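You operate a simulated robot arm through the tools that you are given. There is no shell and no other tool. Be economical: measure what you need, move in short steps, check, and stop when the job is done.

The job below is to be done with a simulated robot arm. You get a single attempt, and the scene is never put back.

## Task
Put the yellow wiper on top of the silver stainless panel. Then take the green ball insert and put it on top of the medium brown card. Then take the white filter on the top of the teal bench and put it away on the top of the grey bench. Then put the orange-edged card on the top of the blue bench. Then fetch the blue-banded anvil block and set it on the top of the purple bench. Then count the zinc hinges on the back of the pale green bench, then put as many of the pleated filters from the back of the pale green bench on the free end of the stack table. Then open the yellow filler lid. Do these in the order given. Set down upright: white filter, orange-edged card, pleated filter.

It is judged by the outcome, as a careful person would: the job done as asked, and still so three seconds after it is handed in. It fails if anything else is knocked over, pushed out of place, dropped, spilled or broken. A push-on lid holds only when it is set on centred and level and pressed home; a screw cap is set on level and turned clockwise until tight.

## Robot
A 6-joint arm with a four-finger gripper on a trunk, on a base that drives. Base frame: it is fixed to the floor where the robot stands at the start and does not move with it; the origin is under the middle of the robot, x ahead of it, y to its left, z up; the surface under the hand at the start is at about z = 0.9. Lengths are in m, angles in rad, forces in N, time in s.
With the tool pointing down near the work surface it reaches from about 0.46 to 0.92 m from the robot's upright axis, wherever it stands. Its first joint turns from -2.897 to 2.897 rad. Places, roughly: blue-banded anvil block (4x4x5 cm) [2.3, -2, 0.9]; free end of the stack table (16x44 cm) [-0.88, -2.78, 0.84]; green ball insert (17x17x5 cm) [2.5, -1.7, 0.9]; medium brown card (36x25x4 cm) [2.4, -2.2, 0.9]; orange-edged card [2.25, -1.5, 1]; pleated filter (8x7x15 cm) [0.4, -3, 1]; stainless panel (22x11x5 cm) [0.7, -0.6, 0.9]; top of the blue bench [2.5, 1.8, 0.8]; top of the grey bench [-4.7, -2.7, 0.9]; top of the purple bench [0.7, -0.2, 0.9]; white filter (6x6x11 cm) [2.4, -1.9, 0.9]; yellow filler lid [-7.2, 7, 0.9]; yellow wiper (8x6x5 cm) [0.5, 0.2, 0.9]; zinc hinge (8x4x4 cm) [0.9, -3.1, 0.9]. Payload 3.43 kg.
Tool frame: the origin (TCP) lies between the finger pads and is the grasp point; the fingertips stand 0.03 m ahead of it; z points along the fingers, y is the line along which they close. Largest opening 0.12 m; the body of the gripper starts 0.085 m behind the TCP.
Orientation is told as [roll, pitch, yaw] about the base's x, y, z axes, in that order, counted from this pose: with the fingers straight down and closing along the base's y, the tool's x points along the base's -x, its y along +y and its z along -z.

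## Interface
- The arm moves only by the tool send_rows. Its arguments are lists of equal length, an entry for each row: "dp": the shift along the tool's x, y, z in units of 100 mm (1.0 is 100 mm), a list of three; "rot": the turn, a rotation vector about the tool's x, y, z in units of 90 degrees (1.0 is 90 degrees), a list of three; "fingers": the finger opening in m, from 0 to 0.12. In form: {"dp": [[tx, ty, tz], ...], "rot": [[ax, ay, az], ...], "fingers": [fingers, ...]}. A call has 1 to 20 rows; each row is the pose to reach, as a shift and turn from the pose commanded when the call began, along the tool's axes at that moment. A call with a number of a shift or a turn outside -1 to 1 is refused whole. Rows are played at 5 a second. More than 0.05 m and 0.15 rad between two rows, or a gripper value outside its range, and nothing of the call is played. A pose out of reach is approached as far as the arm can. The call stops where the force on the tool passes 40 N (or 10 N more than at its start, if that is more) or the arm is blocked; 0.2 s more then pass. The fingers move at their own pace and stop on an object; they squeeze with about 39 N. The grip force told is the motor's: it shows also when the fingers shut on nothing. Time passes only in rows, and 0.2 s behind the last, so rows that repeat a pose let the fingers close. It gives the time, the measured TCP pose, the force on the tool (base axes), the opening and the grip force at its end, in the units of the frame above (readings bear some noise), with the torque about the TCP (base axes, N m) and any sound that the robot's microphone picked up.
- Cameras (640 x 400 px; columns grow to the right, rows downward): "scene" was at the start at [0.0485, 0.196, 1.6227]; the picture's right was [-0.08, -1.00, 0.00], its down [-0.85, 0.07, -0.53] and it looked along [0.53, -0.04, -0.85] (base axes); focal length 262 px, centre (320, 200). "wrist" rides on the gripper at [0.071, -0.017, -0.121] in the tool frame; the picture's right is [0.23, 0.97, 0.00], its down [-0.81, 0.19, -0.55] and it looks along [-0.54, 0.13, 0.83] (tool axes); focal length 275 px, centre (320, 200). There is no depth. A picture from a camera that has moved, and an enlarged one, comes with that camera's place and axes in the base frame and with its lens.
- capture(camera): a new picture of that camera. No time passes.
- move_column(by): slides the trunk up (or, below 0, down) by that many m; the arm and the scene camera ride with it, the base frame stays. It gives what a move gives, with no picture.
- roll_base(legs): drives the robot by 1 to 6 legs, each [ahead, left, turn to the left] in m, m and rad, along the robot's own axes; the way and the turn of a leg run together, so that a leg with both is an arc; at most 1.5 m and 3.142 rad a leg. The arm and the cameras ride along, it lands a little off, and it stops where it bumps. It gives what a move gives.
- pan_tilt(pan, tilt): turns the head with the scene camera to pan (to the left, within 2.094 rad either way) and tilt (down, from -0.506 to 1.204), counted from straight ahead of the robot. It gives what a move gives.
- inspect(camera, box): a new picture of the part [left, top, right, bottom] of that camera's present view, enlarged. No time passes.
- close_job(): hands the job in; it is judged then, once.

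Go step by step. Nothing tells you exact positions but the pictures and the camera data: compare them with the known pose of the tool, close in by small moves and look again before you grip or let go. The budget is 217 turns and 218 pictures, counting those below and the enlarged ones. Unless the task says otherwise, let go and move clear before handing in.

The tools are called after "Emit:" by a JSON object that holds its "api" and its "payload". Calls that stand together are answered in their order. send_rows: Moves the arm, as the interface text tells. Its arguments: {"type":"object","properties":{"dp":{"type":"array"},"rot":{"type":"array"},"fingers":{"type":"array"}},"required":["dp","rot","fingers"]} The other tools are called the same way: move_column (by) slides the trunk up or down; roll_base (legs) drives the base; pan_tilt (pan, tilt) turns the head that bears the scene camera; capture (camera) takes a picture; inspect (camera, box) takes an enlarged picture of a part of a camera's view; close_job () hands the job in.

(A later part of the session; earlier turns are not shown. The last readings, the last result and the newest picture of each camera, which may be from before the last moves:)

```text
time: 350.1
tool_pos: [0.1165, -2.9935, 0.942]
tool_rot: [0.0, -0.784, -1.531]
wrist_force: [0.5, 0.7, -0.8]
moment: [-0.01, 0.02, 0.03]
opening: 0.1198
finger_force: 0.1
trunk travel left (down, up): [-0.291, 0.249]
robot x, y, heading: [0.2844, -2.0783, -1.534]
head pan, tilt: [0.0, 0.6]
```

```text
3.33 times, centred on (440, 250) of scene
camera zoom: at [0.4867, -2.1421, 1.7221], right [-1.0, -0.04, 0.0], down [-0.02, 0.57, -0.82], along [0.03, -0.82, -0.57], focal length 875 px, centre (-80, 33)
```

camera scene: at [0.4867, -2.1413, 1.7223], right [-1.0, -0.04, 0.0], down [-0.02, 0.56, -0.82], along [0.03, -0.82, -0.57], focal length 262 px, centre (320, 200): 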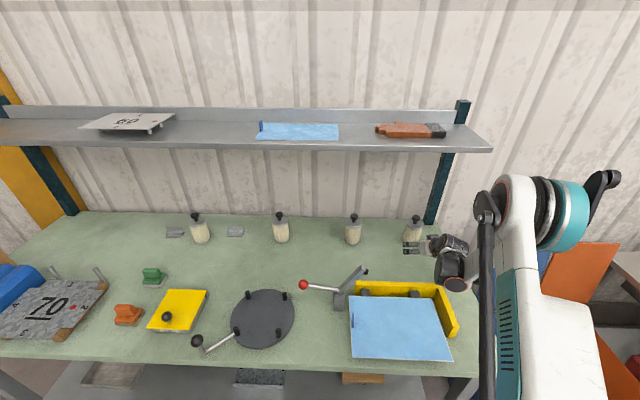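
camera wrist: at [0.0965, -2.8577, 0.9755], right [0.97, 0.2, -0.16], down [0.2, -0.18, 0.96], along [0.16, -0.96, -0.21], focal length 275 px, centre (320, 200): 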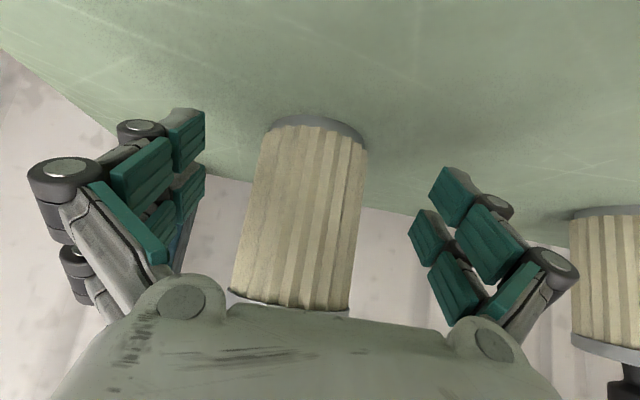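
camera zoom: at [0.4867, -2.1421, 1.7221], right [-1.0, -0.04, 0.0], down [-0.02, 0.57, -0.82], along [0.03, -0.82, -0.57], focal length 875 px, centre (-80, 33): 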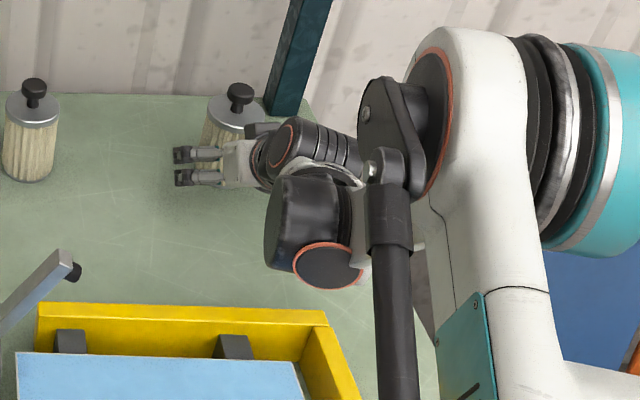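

Fitted geometry puts the filter axis at about (0.117, -3.035) with the bench at z ≈ 0.88. I'll advance 4 cm and close.

Emit:
{"api": "send_rows", "payload": {"dp": [[-0.15, 0, 0.15], [-0.29, -0.01, 0.29], [-0.29, -0.01, 0.29], [-0.29, -0.01, 0.29], [-0.29, -0.01, 0.29]], "rot": [[0, 0, 0], [0, 0, 0], [0, 0, 0], [0, 0, 0], [0, 0, 0]], "fingers": [0.12, 0.12, 0.08, 0.04, 0.04]}}

Emit:
{"api": "capture", "payload": {"camera": "wrist"}}

```text
time: 351.3
tool_pos: [0.118, -3.0331, 0.9407]
tool_rot: [0.0, -0.784, -1.533]
wrist_force: [-0.3, 0.4, 1.3]
moment: [0.07, -0.09, -0.01]
opening: 0.069
finger_force: 39.4
trunk travel left (down, up): [-0.291, 0.249]
robot x, y, heading: [0.2832, -2.0811, -1.527]
head pan, tilt: [0.0, 0.6]
```

```text
92 pictures are left
camera wrist: at [0.0978, -2.897, 0.9753], right [0.97, 0.2, -0.16], down [0.2, -0.18, 0.96], along [0.16, -0.96, -0.21], focal length 275 px, centre (320, 200)
```

wrist: 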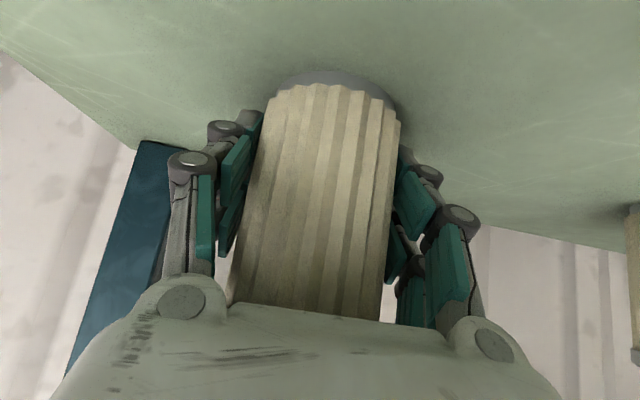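

Gripped at 0.069 m. I'll lift by the column and pull straight back from under the shelf.

Emit:
{"api": "move_column", "payload": {"by": 0.1}}

Emit:
{"api": "roll_base", "payload": {"legs": [[-0.28, 0, 0]]}}

Emit:
{"api": "capture", "payload": {"camera": "wrist"}}

Emit:
{"api": "capture", "payload": {"camera": "scene"}}

```text
time: 352.6
tool_pos: [0.1185, -3.0335, 1.0396]
tool_rot: [0.0, -0.786, -1.533]
wrist_force: [0.5, -0.4, -2.8]
moment: [-0.05, 0.01, 0.0]
opening: 0.069
finger_force: 39.3
trunk travel left (down, up): [-0.391, 0.149]
robot x, y, heading: [0.286, -2.0791, -1.532]
head pan, tilt: [0.0, 0.6]
```

```text
time: 354.6
tool_pos: [0.1079, -2.7438, 1.0416]
tool_rot: [-0.001, -0.786, -1.531]
wrist_force: [0.8, 1.3, -2.1]
moment: [-0.01, 0.02, -0.02]
opening: 0.0688
finger_force: 39.4
trunk travel left (down, up): [-0.391, 0.149]
robot x, y, heading: [0.2724, -1.7914, -1.53]
head pan, tilt: [0.0, 0.6]
```

```text
91 pictures are left
camera wrist: at [0.0877, -2.6085, 1.0757], right [0.97, 0.2, -0.16], down [0.2, -0.18, 0.96], along [0.17, -0.96, -0.21], focal length 275 px, centre (320, 200)
```

wrist: 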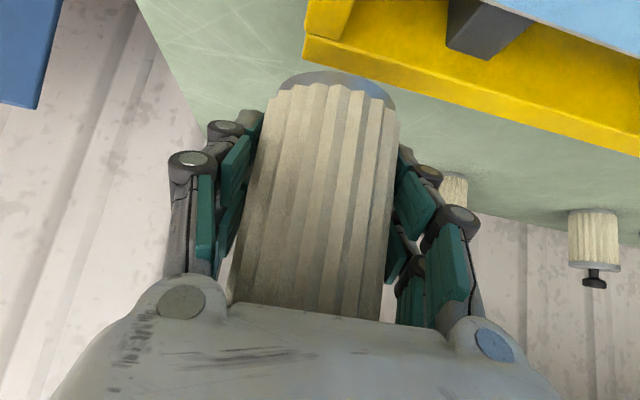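

```text
90 pictures are left
camera scene: at [0.4754, -1.8519, 1.8223], right [-1.0, -0.04, 0.0], down [-0.02, 0.56, -0.83], along [0.03, -0.82, -0.56], focal length 262 px, centre (320, 200)
```

scene: 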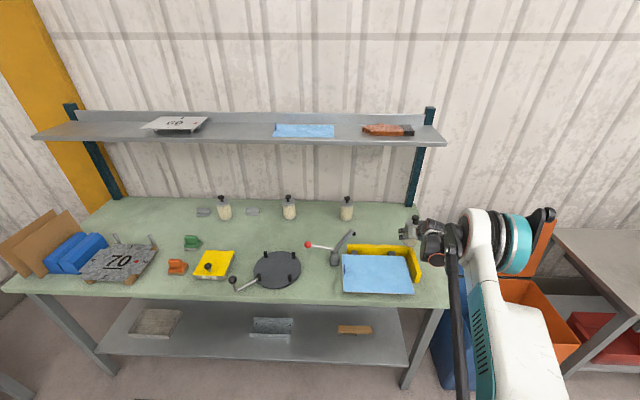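

The filter is held upright and clear. I'll drive right to the stack table.

Emit:
{"api": "roll_base", "payload": {"legs": [[0, -0.97, -0.04]]}}

Emit:
{"api": "pan_tilt", "payload": {"pan": -0.2, "tilt": 0.8}}

Emit:
{"api": "capture", "payload": {"camera": "scene"}}

Emit:
{"api": "capture", "payload": {"camera": "wrist"}}

```text
time: 359.8
tool_pos: [-0.9151, -2.7646, 1.0417]
tool_rot: [0.0, -0.782, -1.56]
wrist_force: [-1.1, -0.1, -2.6]
moment: [0.03, -0.04, 0.01]
opening: 0.0691
finger_force: 38.4
trunk travel left (down, up): [-0.391, 0.149]
robot x, y, heading: [-0.72, -1.8181, -1.56]
head pan, tilt: [0.0, 0.6]
```

```text
time: 360.5
tool_pos: [-0.9147, -2.7647, 1.0401]
tool_rot: [0.0, -0.782, -1.56]
wrist_force: [-1.2, -0.1, -2.0]
moment: [-0.02, 0.0, -0.02]
opening: 0.0691
finger_force: 39.1
trunk travel left (down, up): [-0.391, 0.149]
robot x, y, heading: [-0.7237, -1.8187, -1.559]
head pan, tilt: [-0.201, 0.799]
```

```text
89 pictures are left
camera scene: at [-0.5378, -1.8755, 1.8054], right [-0.98, 0.19, 0.0], down [0.13, 0.7, -0.7], along [-0.13, -0.68, -0.72], focal length 262 px, centre (320, 200)
```

scene: 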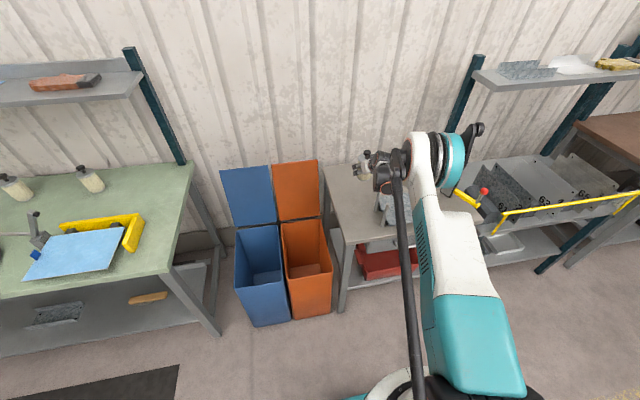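

```text
88 pictures are left
camera wrist: at [-0.9309, -2.6291, 1.075], right [0.97, 0.17, -0.16], down [0.19, -0.18, 0.96], along [0.14, -0.97, -0.21], focal length 275 px, centre (320, 200)
```

wrist: 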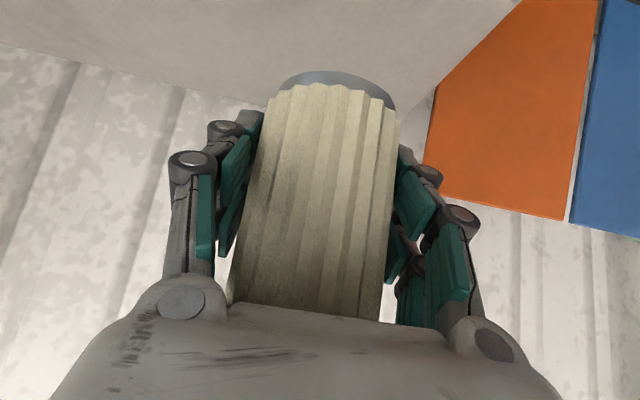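

The table's free end is at the left, with its left edge at x ≈ -0.76 and the stack beginning near -0.97. I'll move over (-0.865, -2.88) and lower partway.

Emit:
{"api": "roll_base", "payload": {"legs": [[0.115, 0.05, 0]]}}

Emit:
{"api": "move_column", "payload": {"by": -0.1}}

Emit:
{"api": "capture", "payload": {"camera": "scene"}}

Emit:
{"api": "capture", "payload": {"camera": "wrist"}}

```text
time: 361.8
tool_pos: [-0.8647, -2.8807, 1.0402]
tool_rot: [0.001, -0.783, -1.563]
wrist_force: [0.3, -0.2, -3.3]
moment: [-0.02, 0.01, -0.01]
opening: 0.0691
finger_force: 38.4
trunk travel left (down, up): [-0.391, 0.149]
robot x, y, heading: [-0.6722, -1.9311, -1.56]
head pan, tilt: [-0.201, 0.799]
```

```text
time: 363.1
tool_pos: [-0.8649, -2.8787, 0.9413]
tool_rot: [0.002, -0.785, -1.561]
wrist_force: [0.1, -0.3, -1.0]
moment: [-0.03, -0.02, 0.0]
opening: 0.069
finger_force: 39.3
trunk travel left (down, up): [-0.291, 0.249]
robot x, y, heading: [-0.6721, -1.9345, -1.566]
head pan, tilt: [-0.201, 0.799]
```

```text
87 pictures are left
camera scene: at [-0.4867, -1.9902, 1.7054], right [-0.98, 0.19, 0.0], down [0.14, 0.7, -0.7], along [-0.13, -0.68, -0.72], focal length 262 px, centre (320, 200)
```

scene: 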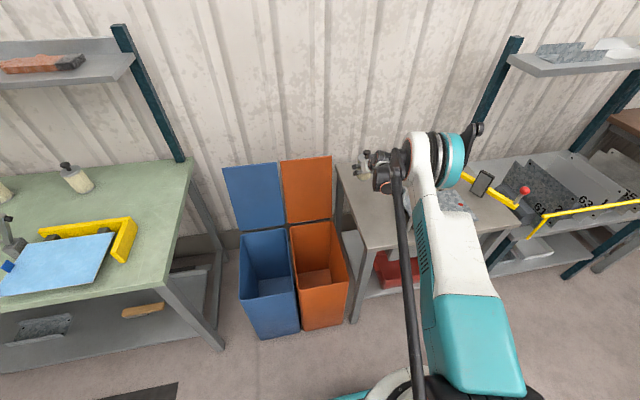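

```text
86 pictures are left
camera wrist: at [-0.8813, -2.7432, 0.9752], right [0.97, 0.17, -0.16], down [0.19, -0.18, 0.96], along [0.14, -0.97, -0.21], focal length 275 px, centre (320, 200)
```

wrist: 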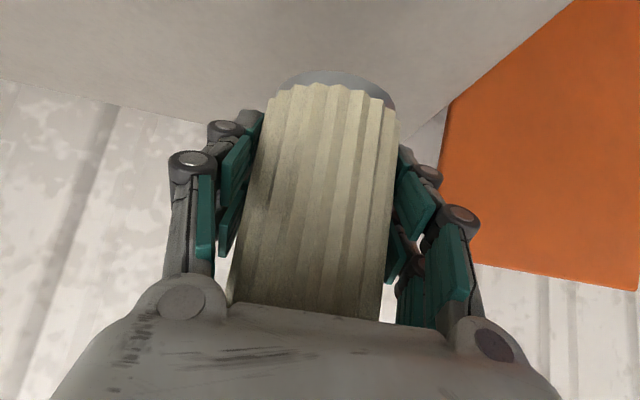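

Over the table with 5 cm to its edge. I'll lower finely to contact.

Emit:
{"api": "send_rows", "payload": {"dp": [[0.07, 0, 0.07], [0.12, 0, 0.12], [0.15, 0, 0.15], [0.18, 0, 0.18], [0.21, 0, 0.21], [0.24, 0, 0.24], [0.27, 0, 0.27], [0.3, 0, 0.3], [0.33, 0, 0.33], [0.36, 0, 0.36]], "rot": [[0, 0, 0], [0, 0, 0], [0, 0, 0], [0, 0, 0], [0, 0, 0], [0, 0, 0], [0, 0, 0], [0, 0, 0], [0, 0, 0], [0, 0, 0]], "fingers": [0.04, 0.04, 0.04, 0.04, 0.04, 0.04, 0.04, 0.04, 0.04, 0.04]}}

Emit:
{"api": "capture", "payload": {"camera": "wrist"}}

```text
time: 365.3
tool_pos: [-0.8656, -2.8781, 0.8909]
tool_rot: [0.0, -0.784, -1.562]
wrist_force: [-0.8, -0.8, 1.5]
moment: [-0.09, 0.01, -0.05]
opening: 0.0689
finger_force: 39.4
trunk travel left (down, up): [-0.291, 0.249]
robot x, y, heading: [-0.669, -1.9313, -1.564]
head pan, tilt: [-0.201, 0.799]
```

```text
85 pictures are left
camera wrist: at [-0.8813, -2.7425, 0.9253], right [0.97, 0.17, -0.16], down [0.19, -0.18, 0.96], along [0.14, -0.97, -0.21], focal length 275 px, centre (320, 200)
```

wrist: 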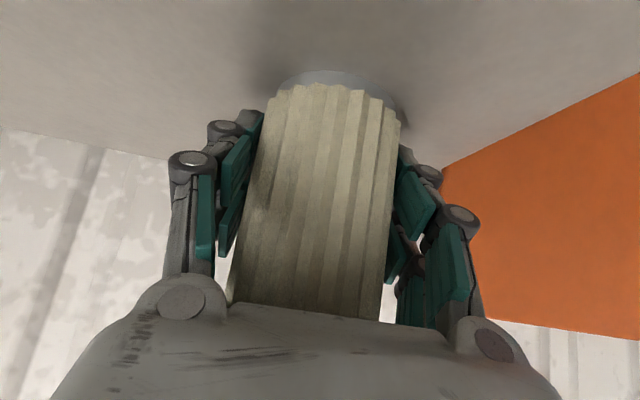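

It's just touching. I'll press 4 mm more to be sure, then release.

Emit:
{"api": "send_rows", "payload": {"dp": [[0.01, 0, 0.01], [0.02, 0, 0.02], [0.03, 0, 0.03]], "rot": [[0, 0, 0], [0, 0, 0], [0, 0, 0]], "fingers": [0.04, 0.04, 0.04]}}

```text
time: 366.1
tool_pos: [-0.864, -2.8759, 0.8914]
tool_rot: [0.0, -0.786, -1.56]
wrist_force: [-1.2, -8.1, 17.9]
moment: [0.2, 0.04, 0.02]
opening: 0.0686
finger_force: 39.4
out of reach, approached as far as the arm can: row 3
trunk travel left (down, up): [-0.291, 0.249]
robot x, y, heading: [-0.6707, -1.9302, -1.562]
head pan, tilt: [-0.201, 0.799]
```

Seated. I'll release and back away.

Emit:
{"api": "send_rows", "payload": {"dp": [[0, 0, 0], [0, 0, 0], [0, 0, 0], [0.2, 0, -0.2], [0.35, 0, -0.35], [0.5, 0, -0.5], [0.5, 0, -0.8]], "rot": [[0, 0, 0], [0, 0, 0], [0, 0, 0], [0, 0, 0], [0, 0, 0], [0, 0, 0], [0, 0, 0]], "fingers": [0.08, 0.1, 0.1, 0.1, 0.1, 0.1, 0.1]}}

Emit:
{"api": "capture", "payload": {"camera": "wrist"}}

```text
time: 367.7
tool_pos: [-0.8644, -2.7832, 0.9097]
tool_rot: [0.0, -0.783, -1.56]
wrist_force: [1.0, 0.5, 0.4]
moment: [0.01, 0.01, 0.0]
opening: 0.1002
finger_force: 0.1
trunk travel left (down, up): [-0.291, 0.249]
robot x, y, heading: [-0.6703, -1.9342, -1.557]
head pan, tilt: [-0.201, 0.799]
```

```text
84 pictures are left
camera wrist: at [-0.8814, -2.6481, 0.9439], right [0.97, 0.17, -0.16], down [0.19, -0.18, 0.96], along [0.14, -0.97, -0.21], focal length 275 px, centre (320, 200)
```

wrist: 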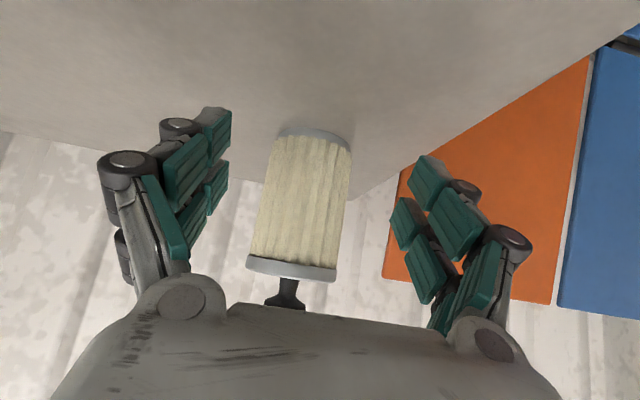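

The first filter stands on the stack table's free end. For the second I'll take the filter at about (0.70, -3.02), avoiding the tall lever. I'll raise, back off well, and drive left.

Emit:
{"api": "move_column", "payload": {"by": 0.2}}

Emit:
{"api": "roll_base", "payload": {"legs": [[-0.3, 0, 0.03], [0, 1.5, 0]]}}

Emit:
{"api": "pan_tilt", "payload": {"pan": 0, "tilt": 0.7}}

Emit:
{"api": "capture", "payload": {"camera": "scene"}}

Emit:
{"api": "capture", "payload": {"camera": "wrist"}}

```text
time: 369.9
tool_pos: [-0.8651, -2.7852, 1.1089]
tool_rot: [-0.001, -0.785, -1.562]
wrist_force: [0.2, 0.3, 0.3]
moment: [0.03, 0.0, 0.0]
opening: 0.1002
finger_force: 0.1
trunk travel left (down, up): [-0.491, 0.049]
robot x, y, heading: [-0.6705, -1.9327, -1.565]
head pan, tilt: [-0.201, 0.799]
```

```text
time: 378.9
tool_pos: [0.653, -2.412, 1.1095]
tool_rot: [0.001, -0.784, -1.501]
wrist_force: [0.0, 0.6, 0.5]
moment: [-0.01, 0.02, -0.03]
opening: 0.1002
finger_force: 0.0
trunk travel left (down, up): [-0.491, 0.049]
robot x, y, heading: [0.7961, -1.5478, -1.5]
head pan, tilt: [-0.201, 0.799]
```

```text
time: 379.6
tool_pos: [0.6513, -2.411, 1.1086]
tool_rot: [-0.001, -0.783, -1.498]
wrist_force: [0.0, 0.1, 0.7]
moment: [0.01, -0.01, -0.01]
opening: 0.1
finger_force: 0.0
trunk travel left (down, up): [-0.491, 0.049]
robot x, y, heading: [0.7892, -1.5486, -1.496]
head pan, tilt: [0.0, 0.7]
```

```text
83 pictures are left
camera scene: at [0.9961, -1.5994, 1.9135], right [-1.0, -0.07, 0.0], down [-0.05, 0.64, -0.76], along [0.05, -0.76, -0.64], focal length 262 px, centre (320, 200)
```

scene: 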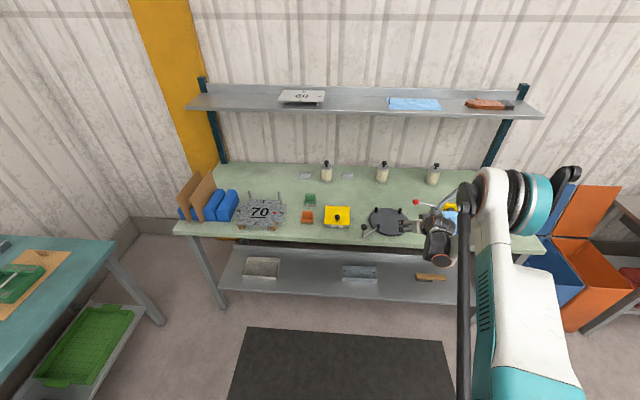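

```text
82 pictures are left
camera wrist: at [0.6268, -2.277, 1.1436], right [0.96, 0.23, -0.16], down [0.2, -0.17, 0.96], along [0.2, -0.96, -0.21], focal length 275 px, centre (320, 200)
```

wrist: 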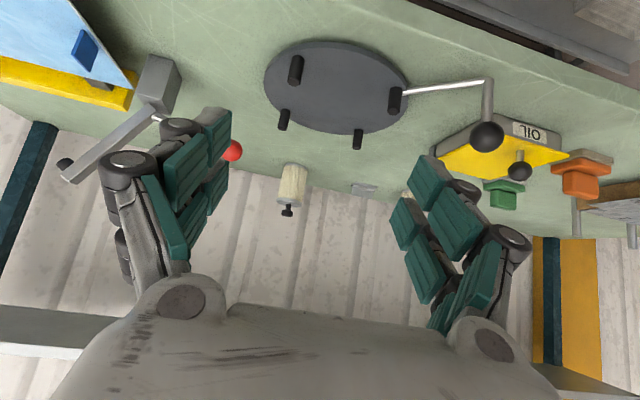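

The second filter is at about (0.698, -3.03). I'll straighten the heading, shift left, and drive ahead.

Emit:
{"api": "roll_base", "payload": {"legs": [[0, 0.105, -0.07], [0.46, 0, 0]]}}

Emit:
{"api": "capture", "payload": {"camera": "wrist"}}

Emit:
{"api": "capture", "payload": {"camera": "scene"}}

```text
time: 383.1
tool_pos: [0.7074, -2.8596, 1.1094]
tool_rot: [-0.001, -0.784, -1.558]
wrist_force: [-0.8, 0.0, 0.4]
moment: [-0.03, 0.0, -0.02]
opening: 0.1
finger_force: 0.1
trunk travel left (down, up): [-0.491, 0.049]
robot x, y, heading: [0.9003, -2.0078, -1.56]
head pan, tilt: [0.0, 0.7]
```

```text
81 pictures are left
camera wrist: at [0.6902, -2.7241, 1.1431], right [0.97, 0.18, -0.16], down [0.19, -0.18, 0.96], along [0.14, -0.97, -0.21], focal length 275 px, centre (320, 200)
```

wrist: 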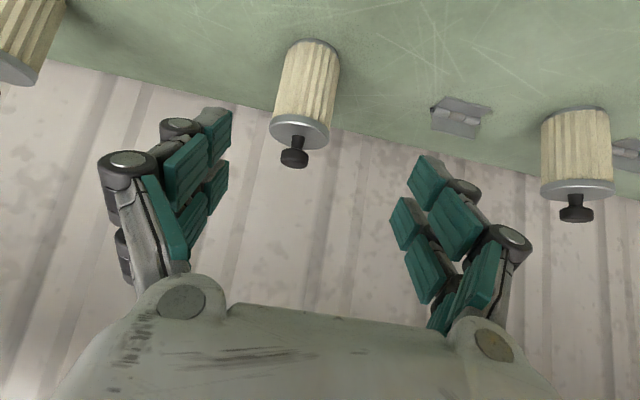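

```text
80 pictures are left
camera scene: at [1.0988, -2.0702, 1.9135], right [-1.0, -0.01, 0.0], down [-0.01, 0.64, -0.76], along [0.01, -0.76, -0.65], focal length 262 px, centre (320, 200)
```

scene: 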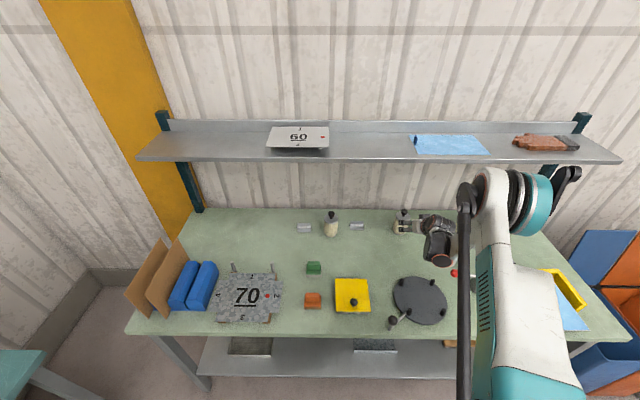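

The second filter is at about (0.697, -3.04). I'll align in front of it and lower.

Emit:
{"api": "send_rows", "payload": {"dp": [[-0.2, -0.05, 0.2], [-0.39, -0.11, 0.39]], "rot": [[0, 0, 0], [0, 0, 0]], "fingers": [0.12, 0.12]}}

Emit:
{"api": "move_column", "payload": {"by": -0.168}}

Emit:
{"api": "capture", "payload": {"camera": "wrist"}}

```text
time: 383.7
tool_pos: [0.6982, -2.9153, 1.1095]
tool_rot: [0.001, -0.784, -1.56]
wrist_force: [0.4, 0.4, 0.0]
moment: [-0.02, -0.02, -0.02]
opening: 0.1196
finger_force: 0.2
trunk travel left (down, up): [-0.491, 0.049]
robot x, y, heading: [0.8974, -2.0082, -1.555]
head pan, tilt: [0.0, 0.7]
```

```text
time: 385.6
tool_pos: [0.6988, -2.9139, 0.9415]
tool_rot: [0.001, -0.783, -1.558]
wrist_force: [0.4, 0.5, 0.4]
moment: [0.01, 0.02, -0.05]
opening: 0.1201
finger_force: 0.1
trunk travel left (down, up): [-0.323, 0.217]
robot x, y, heading: [0.8982, -2.0089, -1.555]
head pan, tilt: [0.0, 0.7]
```

```text
79 pictures are left
camera wrist: at [0.6811, -2.7785, 0.975], right [0.97, 0.18, -0.16], down [0.19, -0.18, 0.96], along [0.14, -0.97, -0.21], focal length 275 px, centre (320, 200)
```

wrist: 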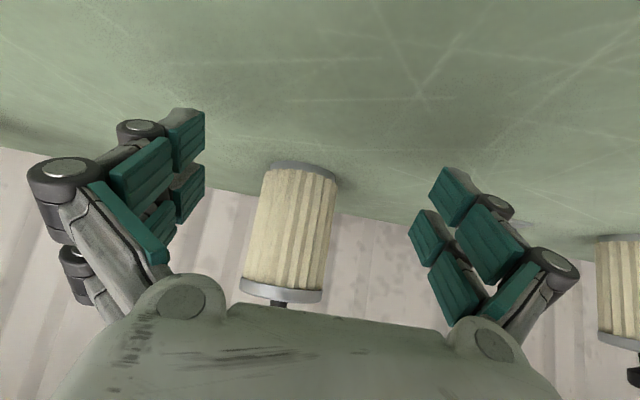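

Centred. I'll advance 12 cm and close.

Emit:
{"api": "send_rows", "payload": {"dp": [[-0.25, 0, 0.25], [-0.5, 0, 0.5], [-0.7, 0, 0.7], [-0.84, -0.01, 0.84]], "rot": [[0, 0, 0], [0, 0, 0], [0, 0, 0], [0, 0, 0]], "fingers": [0.12, 0.12, 0.12, 0.12]}}

Emit:
{"api": "capture", "payload": {"camera": "wrist"}}

```text
time: 386.6
tool_pos: [0.71, -2.9956, 0.9649]
tool_rot: [0.0, -0.782, -1.558]
wrist_force: [-0.1, -0.4, -0.1]
moment: [-0.02, -0.01, -0.02]
opening: 0.1197
finger_force: 0.1
out of reach, approached as far as the arm can: row 2, 3, 4
trunk travel left (down, up): [-0.323, 0.217]
robot x, y, heading: [0.9012, -2.006, -1.558]
head pan, tilt: [0.0, 0.7]
```

```text
78 pictures are left
camera wrist: at [0.6923, -2.8596, 0.9994], right [0.97, 0.18, -0.16], down [0.19, -0.18, 0.96], along [0.14, -0.97, -0.21], focal length 275 px, centre (320, 200)
```

wrist: 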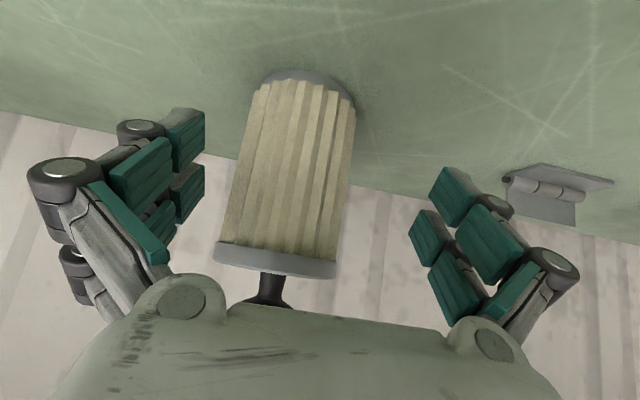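

Near the far reach limit, so I'll nudge the base 5 cm ahead and correct with the arm.

Emit:
{"api": "roll_base", "payload": {"legs": [[0.05, 0, 0]]}}

Emit:
{"api": "send_rows", "payload": {"dp": [[0.12, -0.06, 0.04], [0.23, -0.12, 0.085]], "rot": [[0, 0, 0], [0, 0, 0]], "fingers": [0.12, 0.12]}}

Emit:
{"api": "capture", "payload": {"camera": "wrist"}}

```text
time: 387.5
tool_pos: [0.7107, -3.0475, 0.9644]
tool_rot: [-0.002, -0.786, -1.556]
wrist_force: [0.6, -0.5, -1.1]
moment: [0.01, -0.01, -0.02]
opening: 0.1199
finger_force: 0.1
trunk travel left (down, up): [-0.323, 0.217]
robot x, y, heading: [0.8993, -2.0586, -1.555]
head pan, tilt: [0.0, 0.7]
```

```text
time: 388.1
tool_pos: [0.6992, -3.0283, 0.9508]
tool_rot: [-0.001, -0.784, -1.558]
wrist_force: [-0.1, -0.8, 0.2]
moment: [0.01, 0.03, 0.0]
opening: 0.1197
finger_force: 0.1
out of reach, approached as far as the arm can: row 1, 2
trunk travel left (down, up): [-0.323, 0.217]
robot x, y, heading: [0.9003, -2.0603, -1.558]
head pan, tilt: [0.0, 0.7]
```

```text
77 pictures are left
camera wrist: at [0.6823, -2.8931, 0.9831], right [0.97, 0.18, -0.16], down [0.19, -0.18, 0.96], along [0.14, -0.97, -0.21], focal length 275 px, centre (320, 200)
```

wrist: 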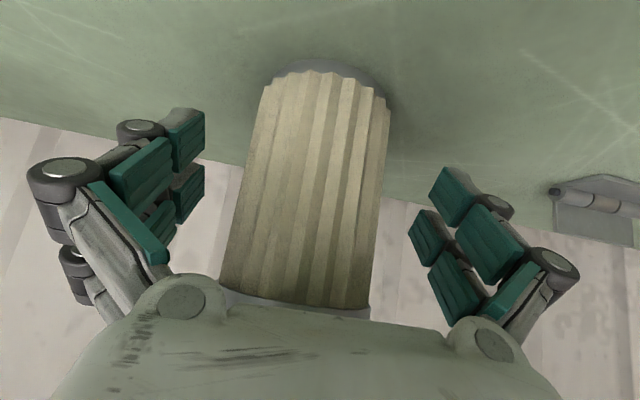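

Well positioned. Closing.

Emit:
{"api": "send_rows", "payload": {"dp": [[0, 0, 0], [0, 0, 0], [0, 0, 0], [0, 0, 0]], "rot": [[0, 0, 0], [0, 0, 0], [0, 0, 0], [0, 0, 0]], "fingers": [0.09, 0.06, 0.04, 0.04]}}

Emit:
{"api": "move_column", "payload": {"by": 0.13}}

Emit:
{"api": "roll_base", "payload": {"legs": [[-0.5, 0, 0]]}}

Emit:
{"api": "capture", "payload": {"camera": "wrist"}}

Emit:
{"api": "capture", "payload": {"camera": "scene"}}

```text
time: 389.1
tool_pos: [0.6997, -3.0291, 0.9497]
tool_rot: [0.0, -0.783, -1.556]
wrist_force: [-1.3, 0.5, 2.1]
moment: [0.03, -0.05, -0.02]
opening: 0.0692
finger_force: 38.7
trunk travel left (down, up): [-0.323, 0.217]
robot x, y, heading: [0.8978, -2.0593, -1.556]
head pan, tilt: [0.0, 0.7]
```

```text
time: 390.7
tool_pos: [0.6993, -3.0283, 1.078]
tool_rot: [0.001, -0.783, -1.556]
wrist_force: [0.3, -0.1, -2.4]
moment: [-0.01, -0.01, 0.01]
opening: 0.0692
finger_force: 39.0
trunk travel left (down, up): [-0.453, 0.087]
robot x, y, heading: [0.9004, -2.055, -1.56]
head pan, tilt: [0.0, 0.7]
```

```text
time: 393.6
tool_pos: [0.6861, -2.5317, 1.0791]
tool_rot: [0.0, -0.784, -1.564]
wrist_force: [0.4, 1.2, -1.8]
moment: [0.0, 0.0, 0.01]
opening: 0.0691
finger_force: 38.6
trunk travel left (down, up): [-0.453, 0.087]
robot x, y, heading: [0.8943, -1.5637, -1.566]
head pan, tilt: [0.0, 0.7]
```

```text
76 pictures are left
camera wrist: at [0.6705, -2.3956, 1.1136], right [0.97, 0.17, -0.16], down [0.19, -0.18, 0.96], along [0.13, -0.97, -0.21], focal length 275 px, centre (320, 200)
```

wrist: 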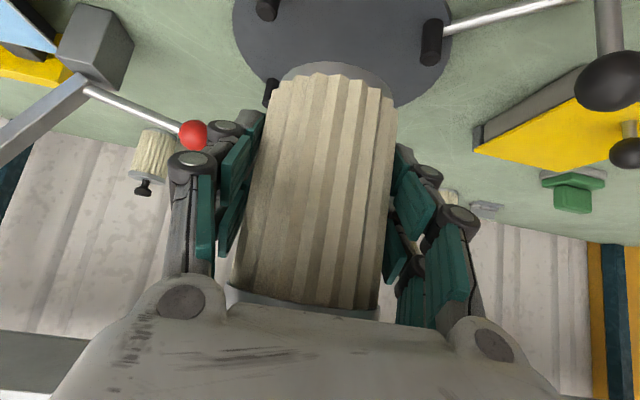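

```text
75 pictures are left
camera scene: at [1.0944, -1.6254, 1.8756], right [-1.0, 0.0, 0.0], down [0.0, 0.64, -0.77], along [0.0, -0.77, -0.64], focal length 262 px, centre (320, 200)
```

scene: 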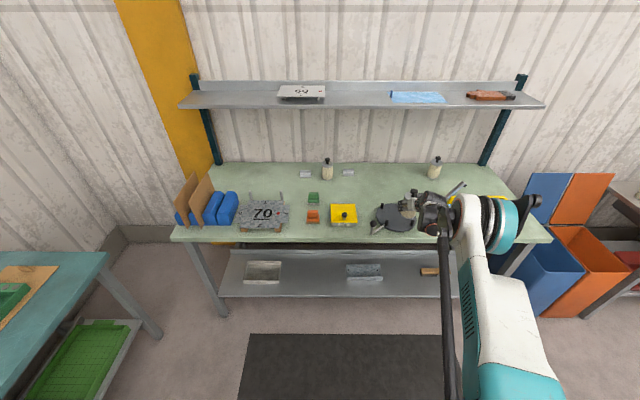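

The second filter is held upright. I'll drive to the stack table, clear of the lever.

Emit:
{"api": "roll_base", "payload": {"legs": [[-0.1, -0.05, 0], [0, -1.45, 0]]}}

Emit:
{"api": "pan_tilt", "payload": {"pan": -0.2, "tilt": 0.8}}

Emit:
{"api": "capture", "payload": {"camera": "scene"}}

Emit:
{"api": "capture", "payload": {"camera": "wrist"}}

```text
time: 401.7
tool_pos: [-0.7931, -2.4681, 1.0782]
tool_rot: [-0.001, -0.786, -1.537]
wrist_force: [0.6, 0.0, -1.5]
moment: [-0.02, -0.01, -0.03]
opening: 0.069
finger_force: 38.5
trunk travel left (down, up): [-0.453, 0.087]
robot x, y, heading: [-0.6124, -1.4959, -1.542]
head pan, tilt: [0.0, 0.7]
```

```text
time: 402.4
tool_pos: [-0.7945, -2.4686, 1.0795]
tool_rot: [0.001, -0.784, -1.538]
wrist_force: [-0.5, 0.1, -2.1]
moment: [0.01, 0.0, -0.01]
opening: 0.0688
finger_force: 39.1
trunk travel left (down, up): [-0.453, 0.087]
robot x, y, heading: [-0.6131, -1.4916, -1.537]
head pan, tilt: [-0.201, 0.799]
```

```text
74 pictures are left
camera scene: at [-0.4272, -1.5467, 1.8673], right [-0.99, 0.17, 0.0], down [0.12, 0.71, -0.7], along [-0.12, -0.69, -0.72], focal length 262 px, centre (320, 200)
```

scene: 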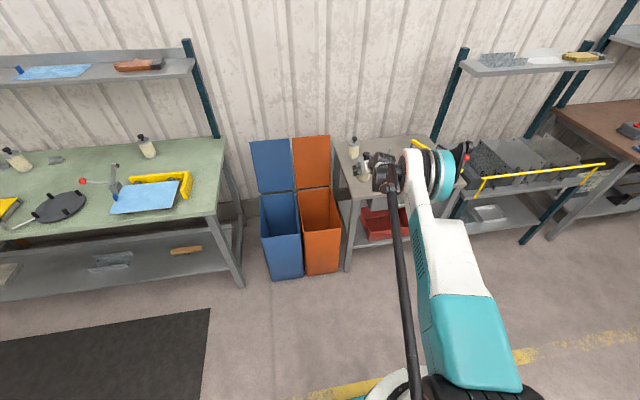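

```text
73 pictures are left
camera wrist: at [-0.8135, -2.3332, 1.113], right [0.97, 0.19, -0.16], down [0.2, -0.18, 0.96], along [0.16, -0.96, -0.21], focal length 275 px, centre (320, 200)
```

wrist: 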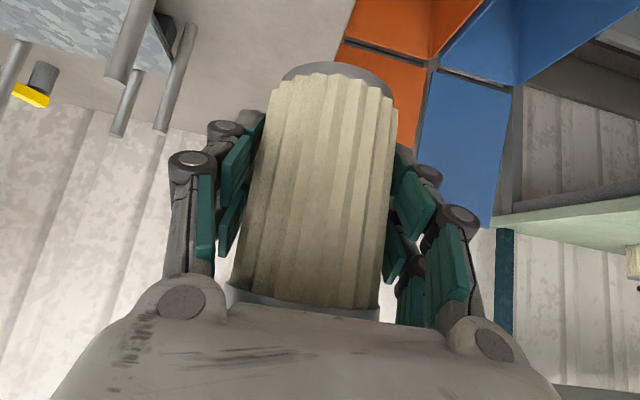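

I'll move the hand over (-0.865, -2.71), in front of the first filter.

Emit:
{"api": "roll_base", "payload": {"legs": [[0.235, -0.05, -0.03]]}}

Emit:
{"api": "move_column", "payload": {"by": -0.13}}

Emit:
{"api": "capture", "payload": {"camera": "wrist"}}

Emit:
{"api": "inspect", "payload": {"camera": "scene", "box": [300, 100, 460, 220]}}

```text
time: 404.1
tool_pos: [-0.8688, -2.6927, 1.0773]
tool_rot: [-0.001, -0.781, -1.568]
wrist_force: [0.0, 0.0, -2.7]
moment: [0.0, -0.02, 0.03]
opening: 0.0689
finger_force: 38.8
trunk travel left (down, up): [-0.453, 0.087]
robot x, y, heading: [-0.6602, -1.7263, -1.566]
head pan, tilt: [-0.201, 0.799]
```

```text
time: 405.7
tool_pos: [-0.8691, -2.6912, 0.949]
tool_rot: [0.0, -0.783, -1.571]
wrist_force: [0.9, 0.5, -2.1]
moment: [0.0, 0.02, -0.03]
opening: 0.0688
finger_force: 39.0
trunk travel left (down, up): [-0.323, 0.217]
robot x, y, heading: [-0.6568, -1.7242, -1.572]
head pan, tilt: [-0.201, 0.799]
```

```text
72 pictures are left
camera wrist: at [-0.8838, -2.5552, 0.9833], right [0.97, 0.17, -0.16], down [0.19, -0.18, 0.96], along [0.13, -0.97, -0.21], focal length 275 px, centre (320, 200)
```

wrist: 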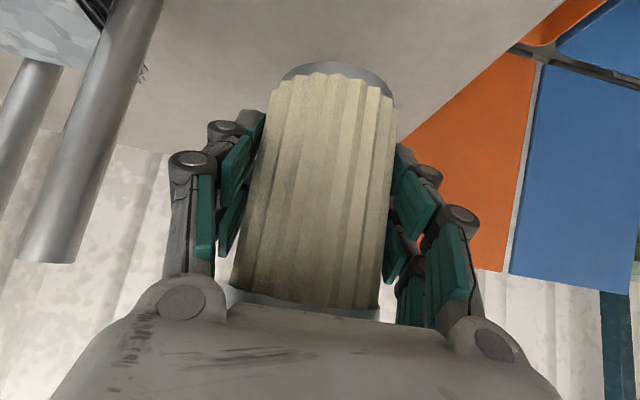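

```text
3.33 times, centred on (380, 160) of scene
camera zoom: at [-0.4739, -1.7807, 1.7374], right [-0.98, 0.2, 0.0], down [0.14, 0.7, -0.7], along [-0.14, -0.68, -0.72], focal length 875 px, centre (120, 333)
```

zoom: 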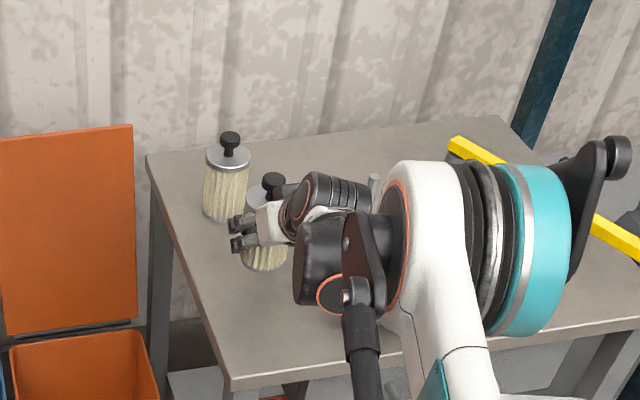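

A stack pin stands near the left finger, so I'll shift 1.2 cm away from it and then lower to contact.

Emit:
{"api": "send_rows", "payload": {"dp": [[0, 0.12, 0], [0.1, 0.12, 0.1], [0.18, 0.12, 0.18], [0.24, 0.12, 0.24], [0.28, 0.12, 0.28], [0.31, 0.12, 0.31], [0.34, 0.12, 0.34], [0.37, 0.12, 0.37], [0.4, 0.12, 0.4]], "rot": [[0, 0, 0], [0, 0, 0], [0, 0, 0], [0, 0, 0], [0, 0, 0], [0, 0, 0], [0, 0, 0], [0, 0, 0], [0, 0, 0]], "fingers": [0.04, 0.04, 0.04, 0.04, 0.04, 0.04, 0.04, 0.04, 0.04]}}

Emit:
{"api": "capture", "payload": {"camera": "wrist"}}

```text
time: 407.7
tool_pos: [-0.8512, -2.6674, 0.9219]
tool_rot: [0.001, -0.784, -1.569]
wrist_force: [0.3, 0.8, -1.5]
moment: [-0.01, 0.04, 0.02]
opening: 0.0689
finger_force: 39.2
out of reach, approached as far as the arm can: row 2, 3, 4, 5, 6, 7, 8, 9
trunk travel left (down, up): [-0.323, 0.217]
robot x, y, heading: [-0.6582, -1.7237, -1.571]
head pan, tilt: [-0.201, 0.799]
```

```text
70 pictures are left
camera wrist: at [-0.8675, -2.5323, 0.9572], right [0.97, 0.16, -0.16], down [0.19, -0.18, 0.96], along [0.13, -0.97, -0.21], focal length 275 px, centre (320, 200)
```

wrist: 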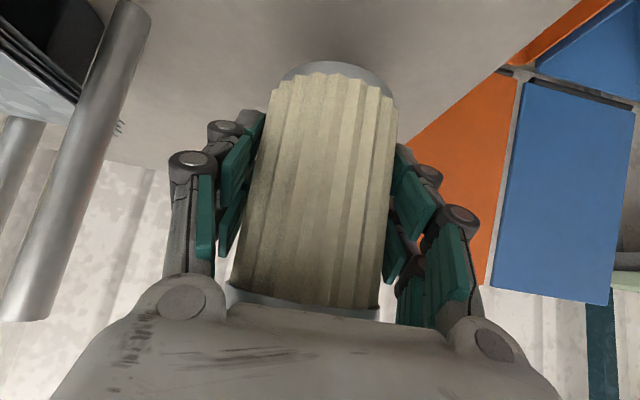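

The arm is at its reach limit, so I'll use small column steps for the rest.

Emit:
{"api": "move_column", "payload": {"by": -0.019}}

Emit:
{"api": "capture", "payload": {"camera": "wrist"}}

```text
time: 408.4
tool_pos: [-0.8515, -2.668, 0.9044]
tool_rot: [0.001, -0.782, -1.57]
wrist_force: [-0.3, -0.1, -1.8]
moment: [-0.01, -0.01, -0.01]
opening: 0.069
finger_force: 38.6
trunk travel left (down, up): [-0.304, 0.236]
robot x, y, heading: [-0.6623, -1.7198, -1.565]
head pan, tilt: [-0.201, 0.799]
```

```text
69 pictures are left
camera wrist: at [-0.8675, -2.5322, 0.9384], right [0.97, 0.16, -0.16], down [0.19, -0.18, 0.96], along [0.13, -0.97, -0.21], focal length 275 px, centre (320, 200)
```

wrist: 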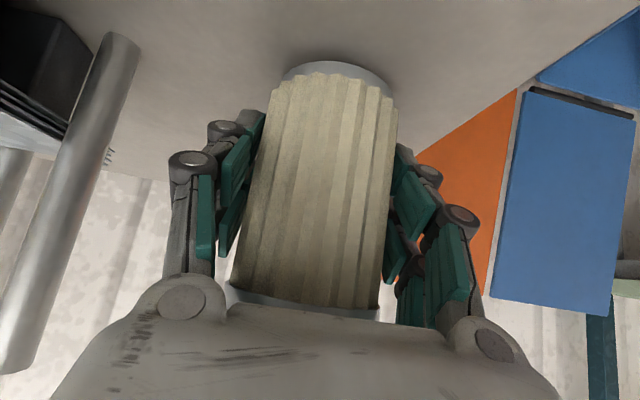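

Emit:
{"api": "move_column", "payload": {"by": -0.004}}

Emit:
{"api": "move_column", "payload": {"by": -0.003}}

```text
time: 408.9
tool_pos: [-0.8524, -2.6674, 0.9008]
tool_rot: [-0.001, -0.784, -1.569]
wrist_force: [-0.5, -0.9, -1.5]
moment: [-0.01, 0.0, 0.02]
opening: 0.0689
finger_force: 38.5
trunk travel left (down, up): [-0.3, 0.24]
robot x, y, heading: [-0.6573, -1.7219, -1.569]
head pan, tilt: [-0.201, 0.799]
```

```text
time: 409.4
tool_pos: [-0.852, -2.6692, 0.8989]
tool_rot: [-0.002, -0.786, -1.568]
wrist_force: [-1.7, -7.7, 18.5]
moment: [0.15, -0.17, -0.07]
opening: 0.069
finger_force: 38.9
trunk travel left (down, up): [-0.297, 0.243]
robot x, y, heading: [-0.6562, -1.7259, -1.572]
head pan, tilt: [-0.201, 0.799]
```

Contact. I'll open and back straight away with the base.

Emit:
{"api": "send_rows", "payload": {"dp": [[0, 0, 0], [0, 0, 0], [0, 0, 0]], "rot": [[0, 0, 0], [0, 0, 0], [0, 0, 0]], "fingers": [0.08, 0.1, 0.1]}}

Emit:
{"api": "roll_base", "payload": {"legs": [[-0.2, 0, 0]]}}

Emit:
{"api": "capture", "payload": {"camera": "wrist"}}

Emit:
{"api": "capture", "payload": {"camera": "scene"}}

```text
time: 410.2
tool_pos: [-0.8517, -2.668, 0.8971]
tool_rot: [-0.001, -0.783, -1.569]
wrist_force: [0.3, -0.7, 0.1]
moment: [-0.01, -0.04, -0.03]
opening: 0.0999
finger_force: 0.0
trunk travel left (down, up): [-0.297, 0.243]
robot x, y, heading: [-0.6611, -1.7227, -1.572]
head pan, tilt: [-0.201, 0.799]
```

```text
time: 411.9
tool_pos: [-0.8582, -2.4604, 0.8975]
tool_rot: [0.0, -0.783, -1.578]
wrist_force: [-0.3, 0.5, 0.5]
moment: [-0.02, -0.03, 0.01]
opening: 0.1002
finger_force: 0.1
trunk travel left (down, up): [-0.297, 0.243]
robot x, y, heading: [-0.6559, -1.5179, -1.575]
head pan, tilt: [-0.201, 0.799]
```

```text
68 pictures are left
camera wrist: at [-0.8731, -2.3243, 0.9319], right [0.97, 0.16, -0.16], down [0.19, -0.18, 0.96], along [0.12, -0.97, -0.21], focal length 275 px, centre (320, 200)
```

wrist: 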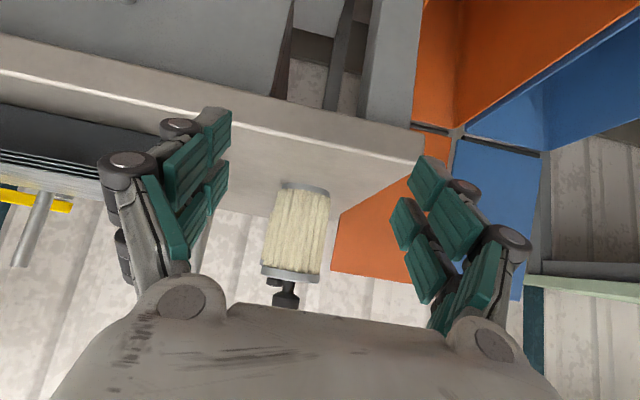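

```text
67 pictures are left
camera scene: at [-0.4738, -1.5752, 1.7114], right [-0.98, 0.2, 0.0], down [0.15, 0.7, -0.7], along [-0.14, -0.68, -0.72], focal length 262 px, centre (320, 200)
```

scene: 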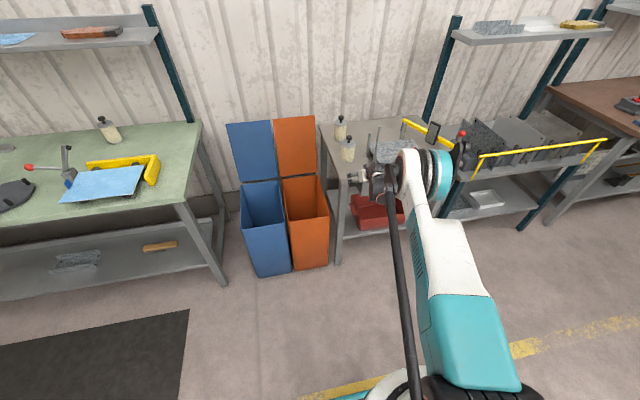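

Both filters stand on the free end. Last is the yellow filler lid far off at about (-7.2, 7.0). I'll raise and level the arm into travel pose, then survey the route.

Emit:
{"api": "move_column", "payload": {"by": 0.2}}

Emit:
{"api": "send_rows", "payload": {"dp": [[0.1, 0, -0.1], [0.2, 0, -0.2], [0.3, 0, -0.3], [0.45, 0, -0.45], [0.6, 0, -0.6], [0.7, 0, -0.7], [0.7, 0, -0.7]], "rot": [[0, 0.08, 0], [0, 0.16, 0], [0, 0.24, 0], [0, 0.32, 0], [0, 0.4, 0], [0, 0.48, 0], [0, 0.5, 0]], "fingers": [0.1, 0.1, 0.1, 0.1, 0.1, 0.1, 0.1]}}

Emit:
{"api": "send_rows", "payload": {"dp": [[0.3, 0, 0], [0.6, 0, 0], [0.9, 0, 0], [1.0, 0, 0]], "rot": [[0, 0, 0], [0, 0, 0], [0, 0, 0], [0, 0, 0]], "fingers": [0.1, 0.1, 0.1, 0.1]}}

Emit:
{"api": "roll_base", "payload": {"legs": [[0, 0, -2.3]]}}

Emit:
{"api": "pan_tilt", "payload": {"pan": 0.3, "tilt": 0.25}}

Emit:
{"api": "capture", "payload": {"camera": "scene"}}

```text
time: 414.0
tool_pos: [-0.8587, -2.4617, 1.0968]
tool_rot: [0.001, -0.782, -1.578]
wrist_force: [-0.6, -0.5, 0.0]
moment: [-0.04, 0.04, -0.01]
opening: 0.0998
finger_force: 0.0
trunk travel left (down, up): [-0.497, 0.043]
robot x, y, heading: [-0.6594, -1.5175, -1.574]
head pan, tilt: [-0.201, 0.799]
```

```text
time: 415.6
tool_pos: [-0.8566, -2.3566, 1.1007]
tool_rot: [-0.002, -0.001, -1.575]
wrist_force: [0.6, 0.1, 0.3]
moment: [0.01, 0.01, -0.02]
opening: 0.0997
finger_force: 0.1
out of reach, approached as far as the arm can: row 7
trunk travel left (down, up): [-0.497, 0.043]
robot x, y, heading: [-0.6563, -1.5174, -1.579]
head pan, tilt: [-0.201, 0.799]
```

```text
time: 416.6
tool_pos: [-0.8557, -2.2581, 1.1]
tool_rot: [0.001, 0.002, -1.577]
wrist_force: [0.1, -0.1, -0.3]
moment: [0.01, 0.0, -0.04]
opening: 0.0999
finger_force: 0.0
trunk travel left (down, up): [-0.497, 0.043]
robot x, y, heading: [-0.6562, -1.5182, -1.577]
head pan, tilt: [-0.201, 0.799]
```

```text
time: 422.4
tool_pos: [-1.0963, -0.8889, 1.1007]
tool_rot: [-0.001, 0.002, 2.44]
wrist_force: [0.2, 0.3, 0.5]
moment: [-0.01, -0.02, 0.01]
opening: 0.0997
finger_force: 0.0
trunk travel left (down, up): [-0.497, 0.043]
robot x, y, heading: [-0.6611, -1.5128, 2.437]
head pan, tilt: [-0.201, 0.799]
```

```text
time: 423.4
tool_pos: [-1.0977, -0.8898, 1.0994]
tool_rot: [-0.002, 0.002, 2.439]
wrist_force: [-0.2, -0.1, -0.3]
moment: [0.01, 0.0, -0.01]
opening: 0.1002
finger_force: 0.1
trunk travel left (down, up): [-0.497, 0.043]
robot x, y, heading: [-0.6599, -1.5152, 2.444]
head pan, tilt: [0.3, 0.25]
```

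```text
66 pictures are left
camera scene: at [-0.8577, -1.6441, 1.9603], right [0.39, 0.92, 0.0], down [0.23, -0.1, -0.97], along [-0.89, 0.38, -0.25], focal length 262 px, centre (320, 200)
```

scene: 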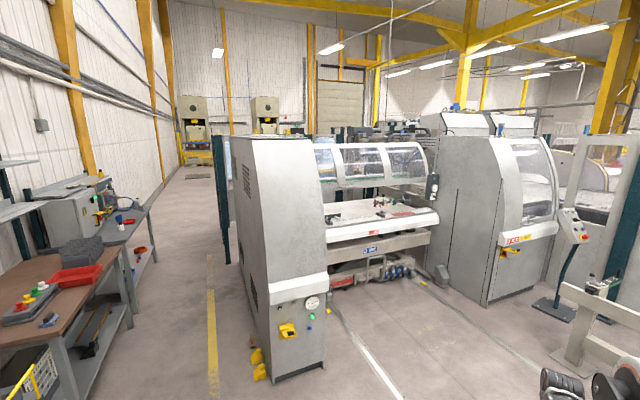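

Emit:
{"api": "pan_tilt", "payload": {"pan": -0.6, "tilt": 0.25}}

Emit:
{"api": "capture", "payload": {"camera": "scene"}}

```text
time: 424.6
tool_pos: [-1.0976, -0.8908, 1.1]
tool_rot: [0.0, 0.001, 2.439]
wrist_force: [-0.6, -0.8, -0.4]
moment: [-0.01, 0.05, 0.01]
opening: 0.0999
finger_force: 0.1
trunk travel left (down, up): [-0.497, 0.043]
robot x, y, heading: [-0.658, -1.5119, 2.436]
head pan, tilt: [-0.6, 0.25]
```

```text
65 pictures are left
camera scene: at [-0.7965, -1.5907, 1.9604], right [0.96, 0.27, 0.0], down [0.07, -0.24, -0.97], along [-0.26, 0.93, -0.25], focal length 262 px, centre (320, 200)
```

scene: 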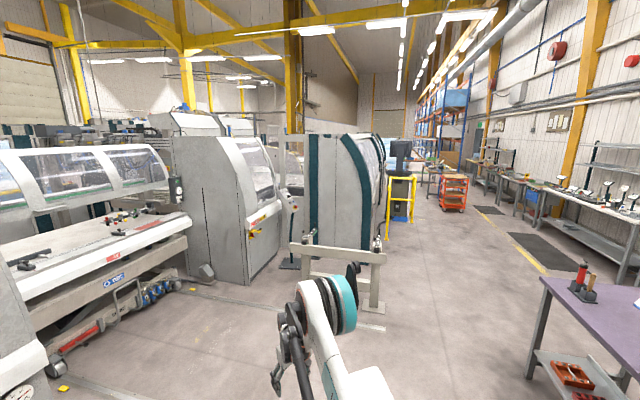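

There's a wide aisle going north between the purple bench and the machines. I'll take it and look west farther up.

Emit:
{"api": "roll_base", "payload": {"legs": [[0, 0, -0.866], [0.3, -0.48, 0], [1.5, 0, 0], [1.5, 0, 0], [1.5, 0, 0]]}}

Emit:
{"api": "pan_tilt", "payload": {"pan": 0.6, "tilt": 0.2}}

Emit:
{"api": "capture", "payload": {"camera": "scene"}}

```text
time: 451.4
tool_pos: [0.0358, 4.0834, 1.1009]
tool_rot: [0.001, 0.001, 1.568]
wrist_force: [-0.6, 0.8, -0.4]
moment: [0.01, 0.0, 0.0]
opening: 0.0997
finger_force: 0.0
trunk travel left (down, up): [-0.497, 0.043]
robot x, y, heading: [-0.1623, 3.3414, 1.568]
head pan, tilt: [-0.6, 0.25]
```

```text
time: 452.8
tool_pos: [0.0356, 4.0824, 1.1011]
tool_rot: [-0.001, 0.003, 1.566]
wrist_force: [-0.9, -0.4, -0.1]
moment: [-0.03, 0.0, -0.02]
opening: 0.1
finger_force: 0.1
trunk travel left (down, up): [-0.497, 0.043]
robot x, y, heading: [-0.1628, 3.3451, 1.566]
head pan, tilt: [0.6, 0.201]
```

```text
64 pictures are left
camera scene: at [-0.4133, 3.4022, 1.965], right [0.83, 0.56, 0.0], down [0.11, -0.17, -0.98], along [-0.55, 0.81, -0.2], focal length 262 px, centre (320, 200)
```

scene: 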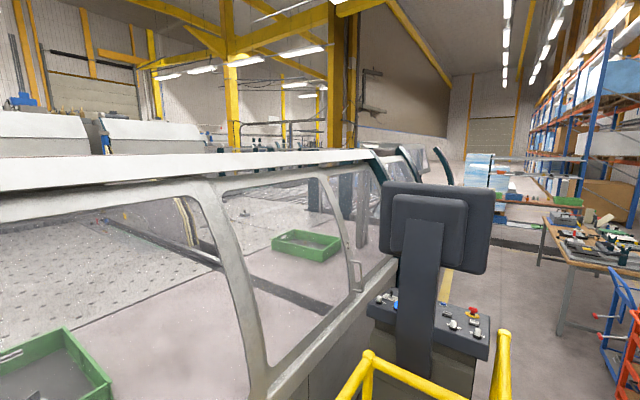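

A laser machine with a yellow guard rail is on the left and a red cart on the right ahead. I'll look straight ahead to judge the gap.

Emit:
{"api": "pan_tilt", "payload": {"pan": 0, "tilt": 0.45}}

Emit:
{"api": "capture", "payload": {"camera": "scene"}}

```text
time: 453.8
tool_pos: [0.0366, 4.0836, 1.1013]
tool_rot: [0.0, 0.002, 1.566]
wrist_force: [0.6, 1.0, 0.3]
moment: [0.02, 0.02, 0.03]
opening: 0.1002
finger_force: 0.1
trunk travel left (down, up): [-0.497, 0.043]
robot x, y, heading: [-0.1601, 3.3422, 1.566]
head pan, tilt: [0.0, 0.45]
```

```text
63 pictures are left
camera scene: at [-0.3608, 3.417, 1.9418], right [1.0, 0.0, 0.0], down [0.0, -0.44, -0.9], along [0.0, 0.9, -0.44], focal length 262 px, centre (320, 200)
```

scene: 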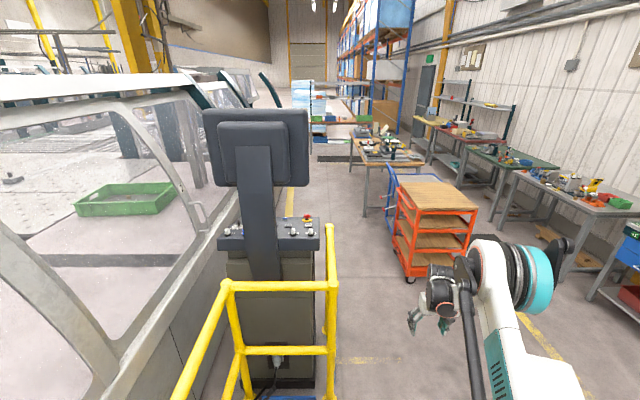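

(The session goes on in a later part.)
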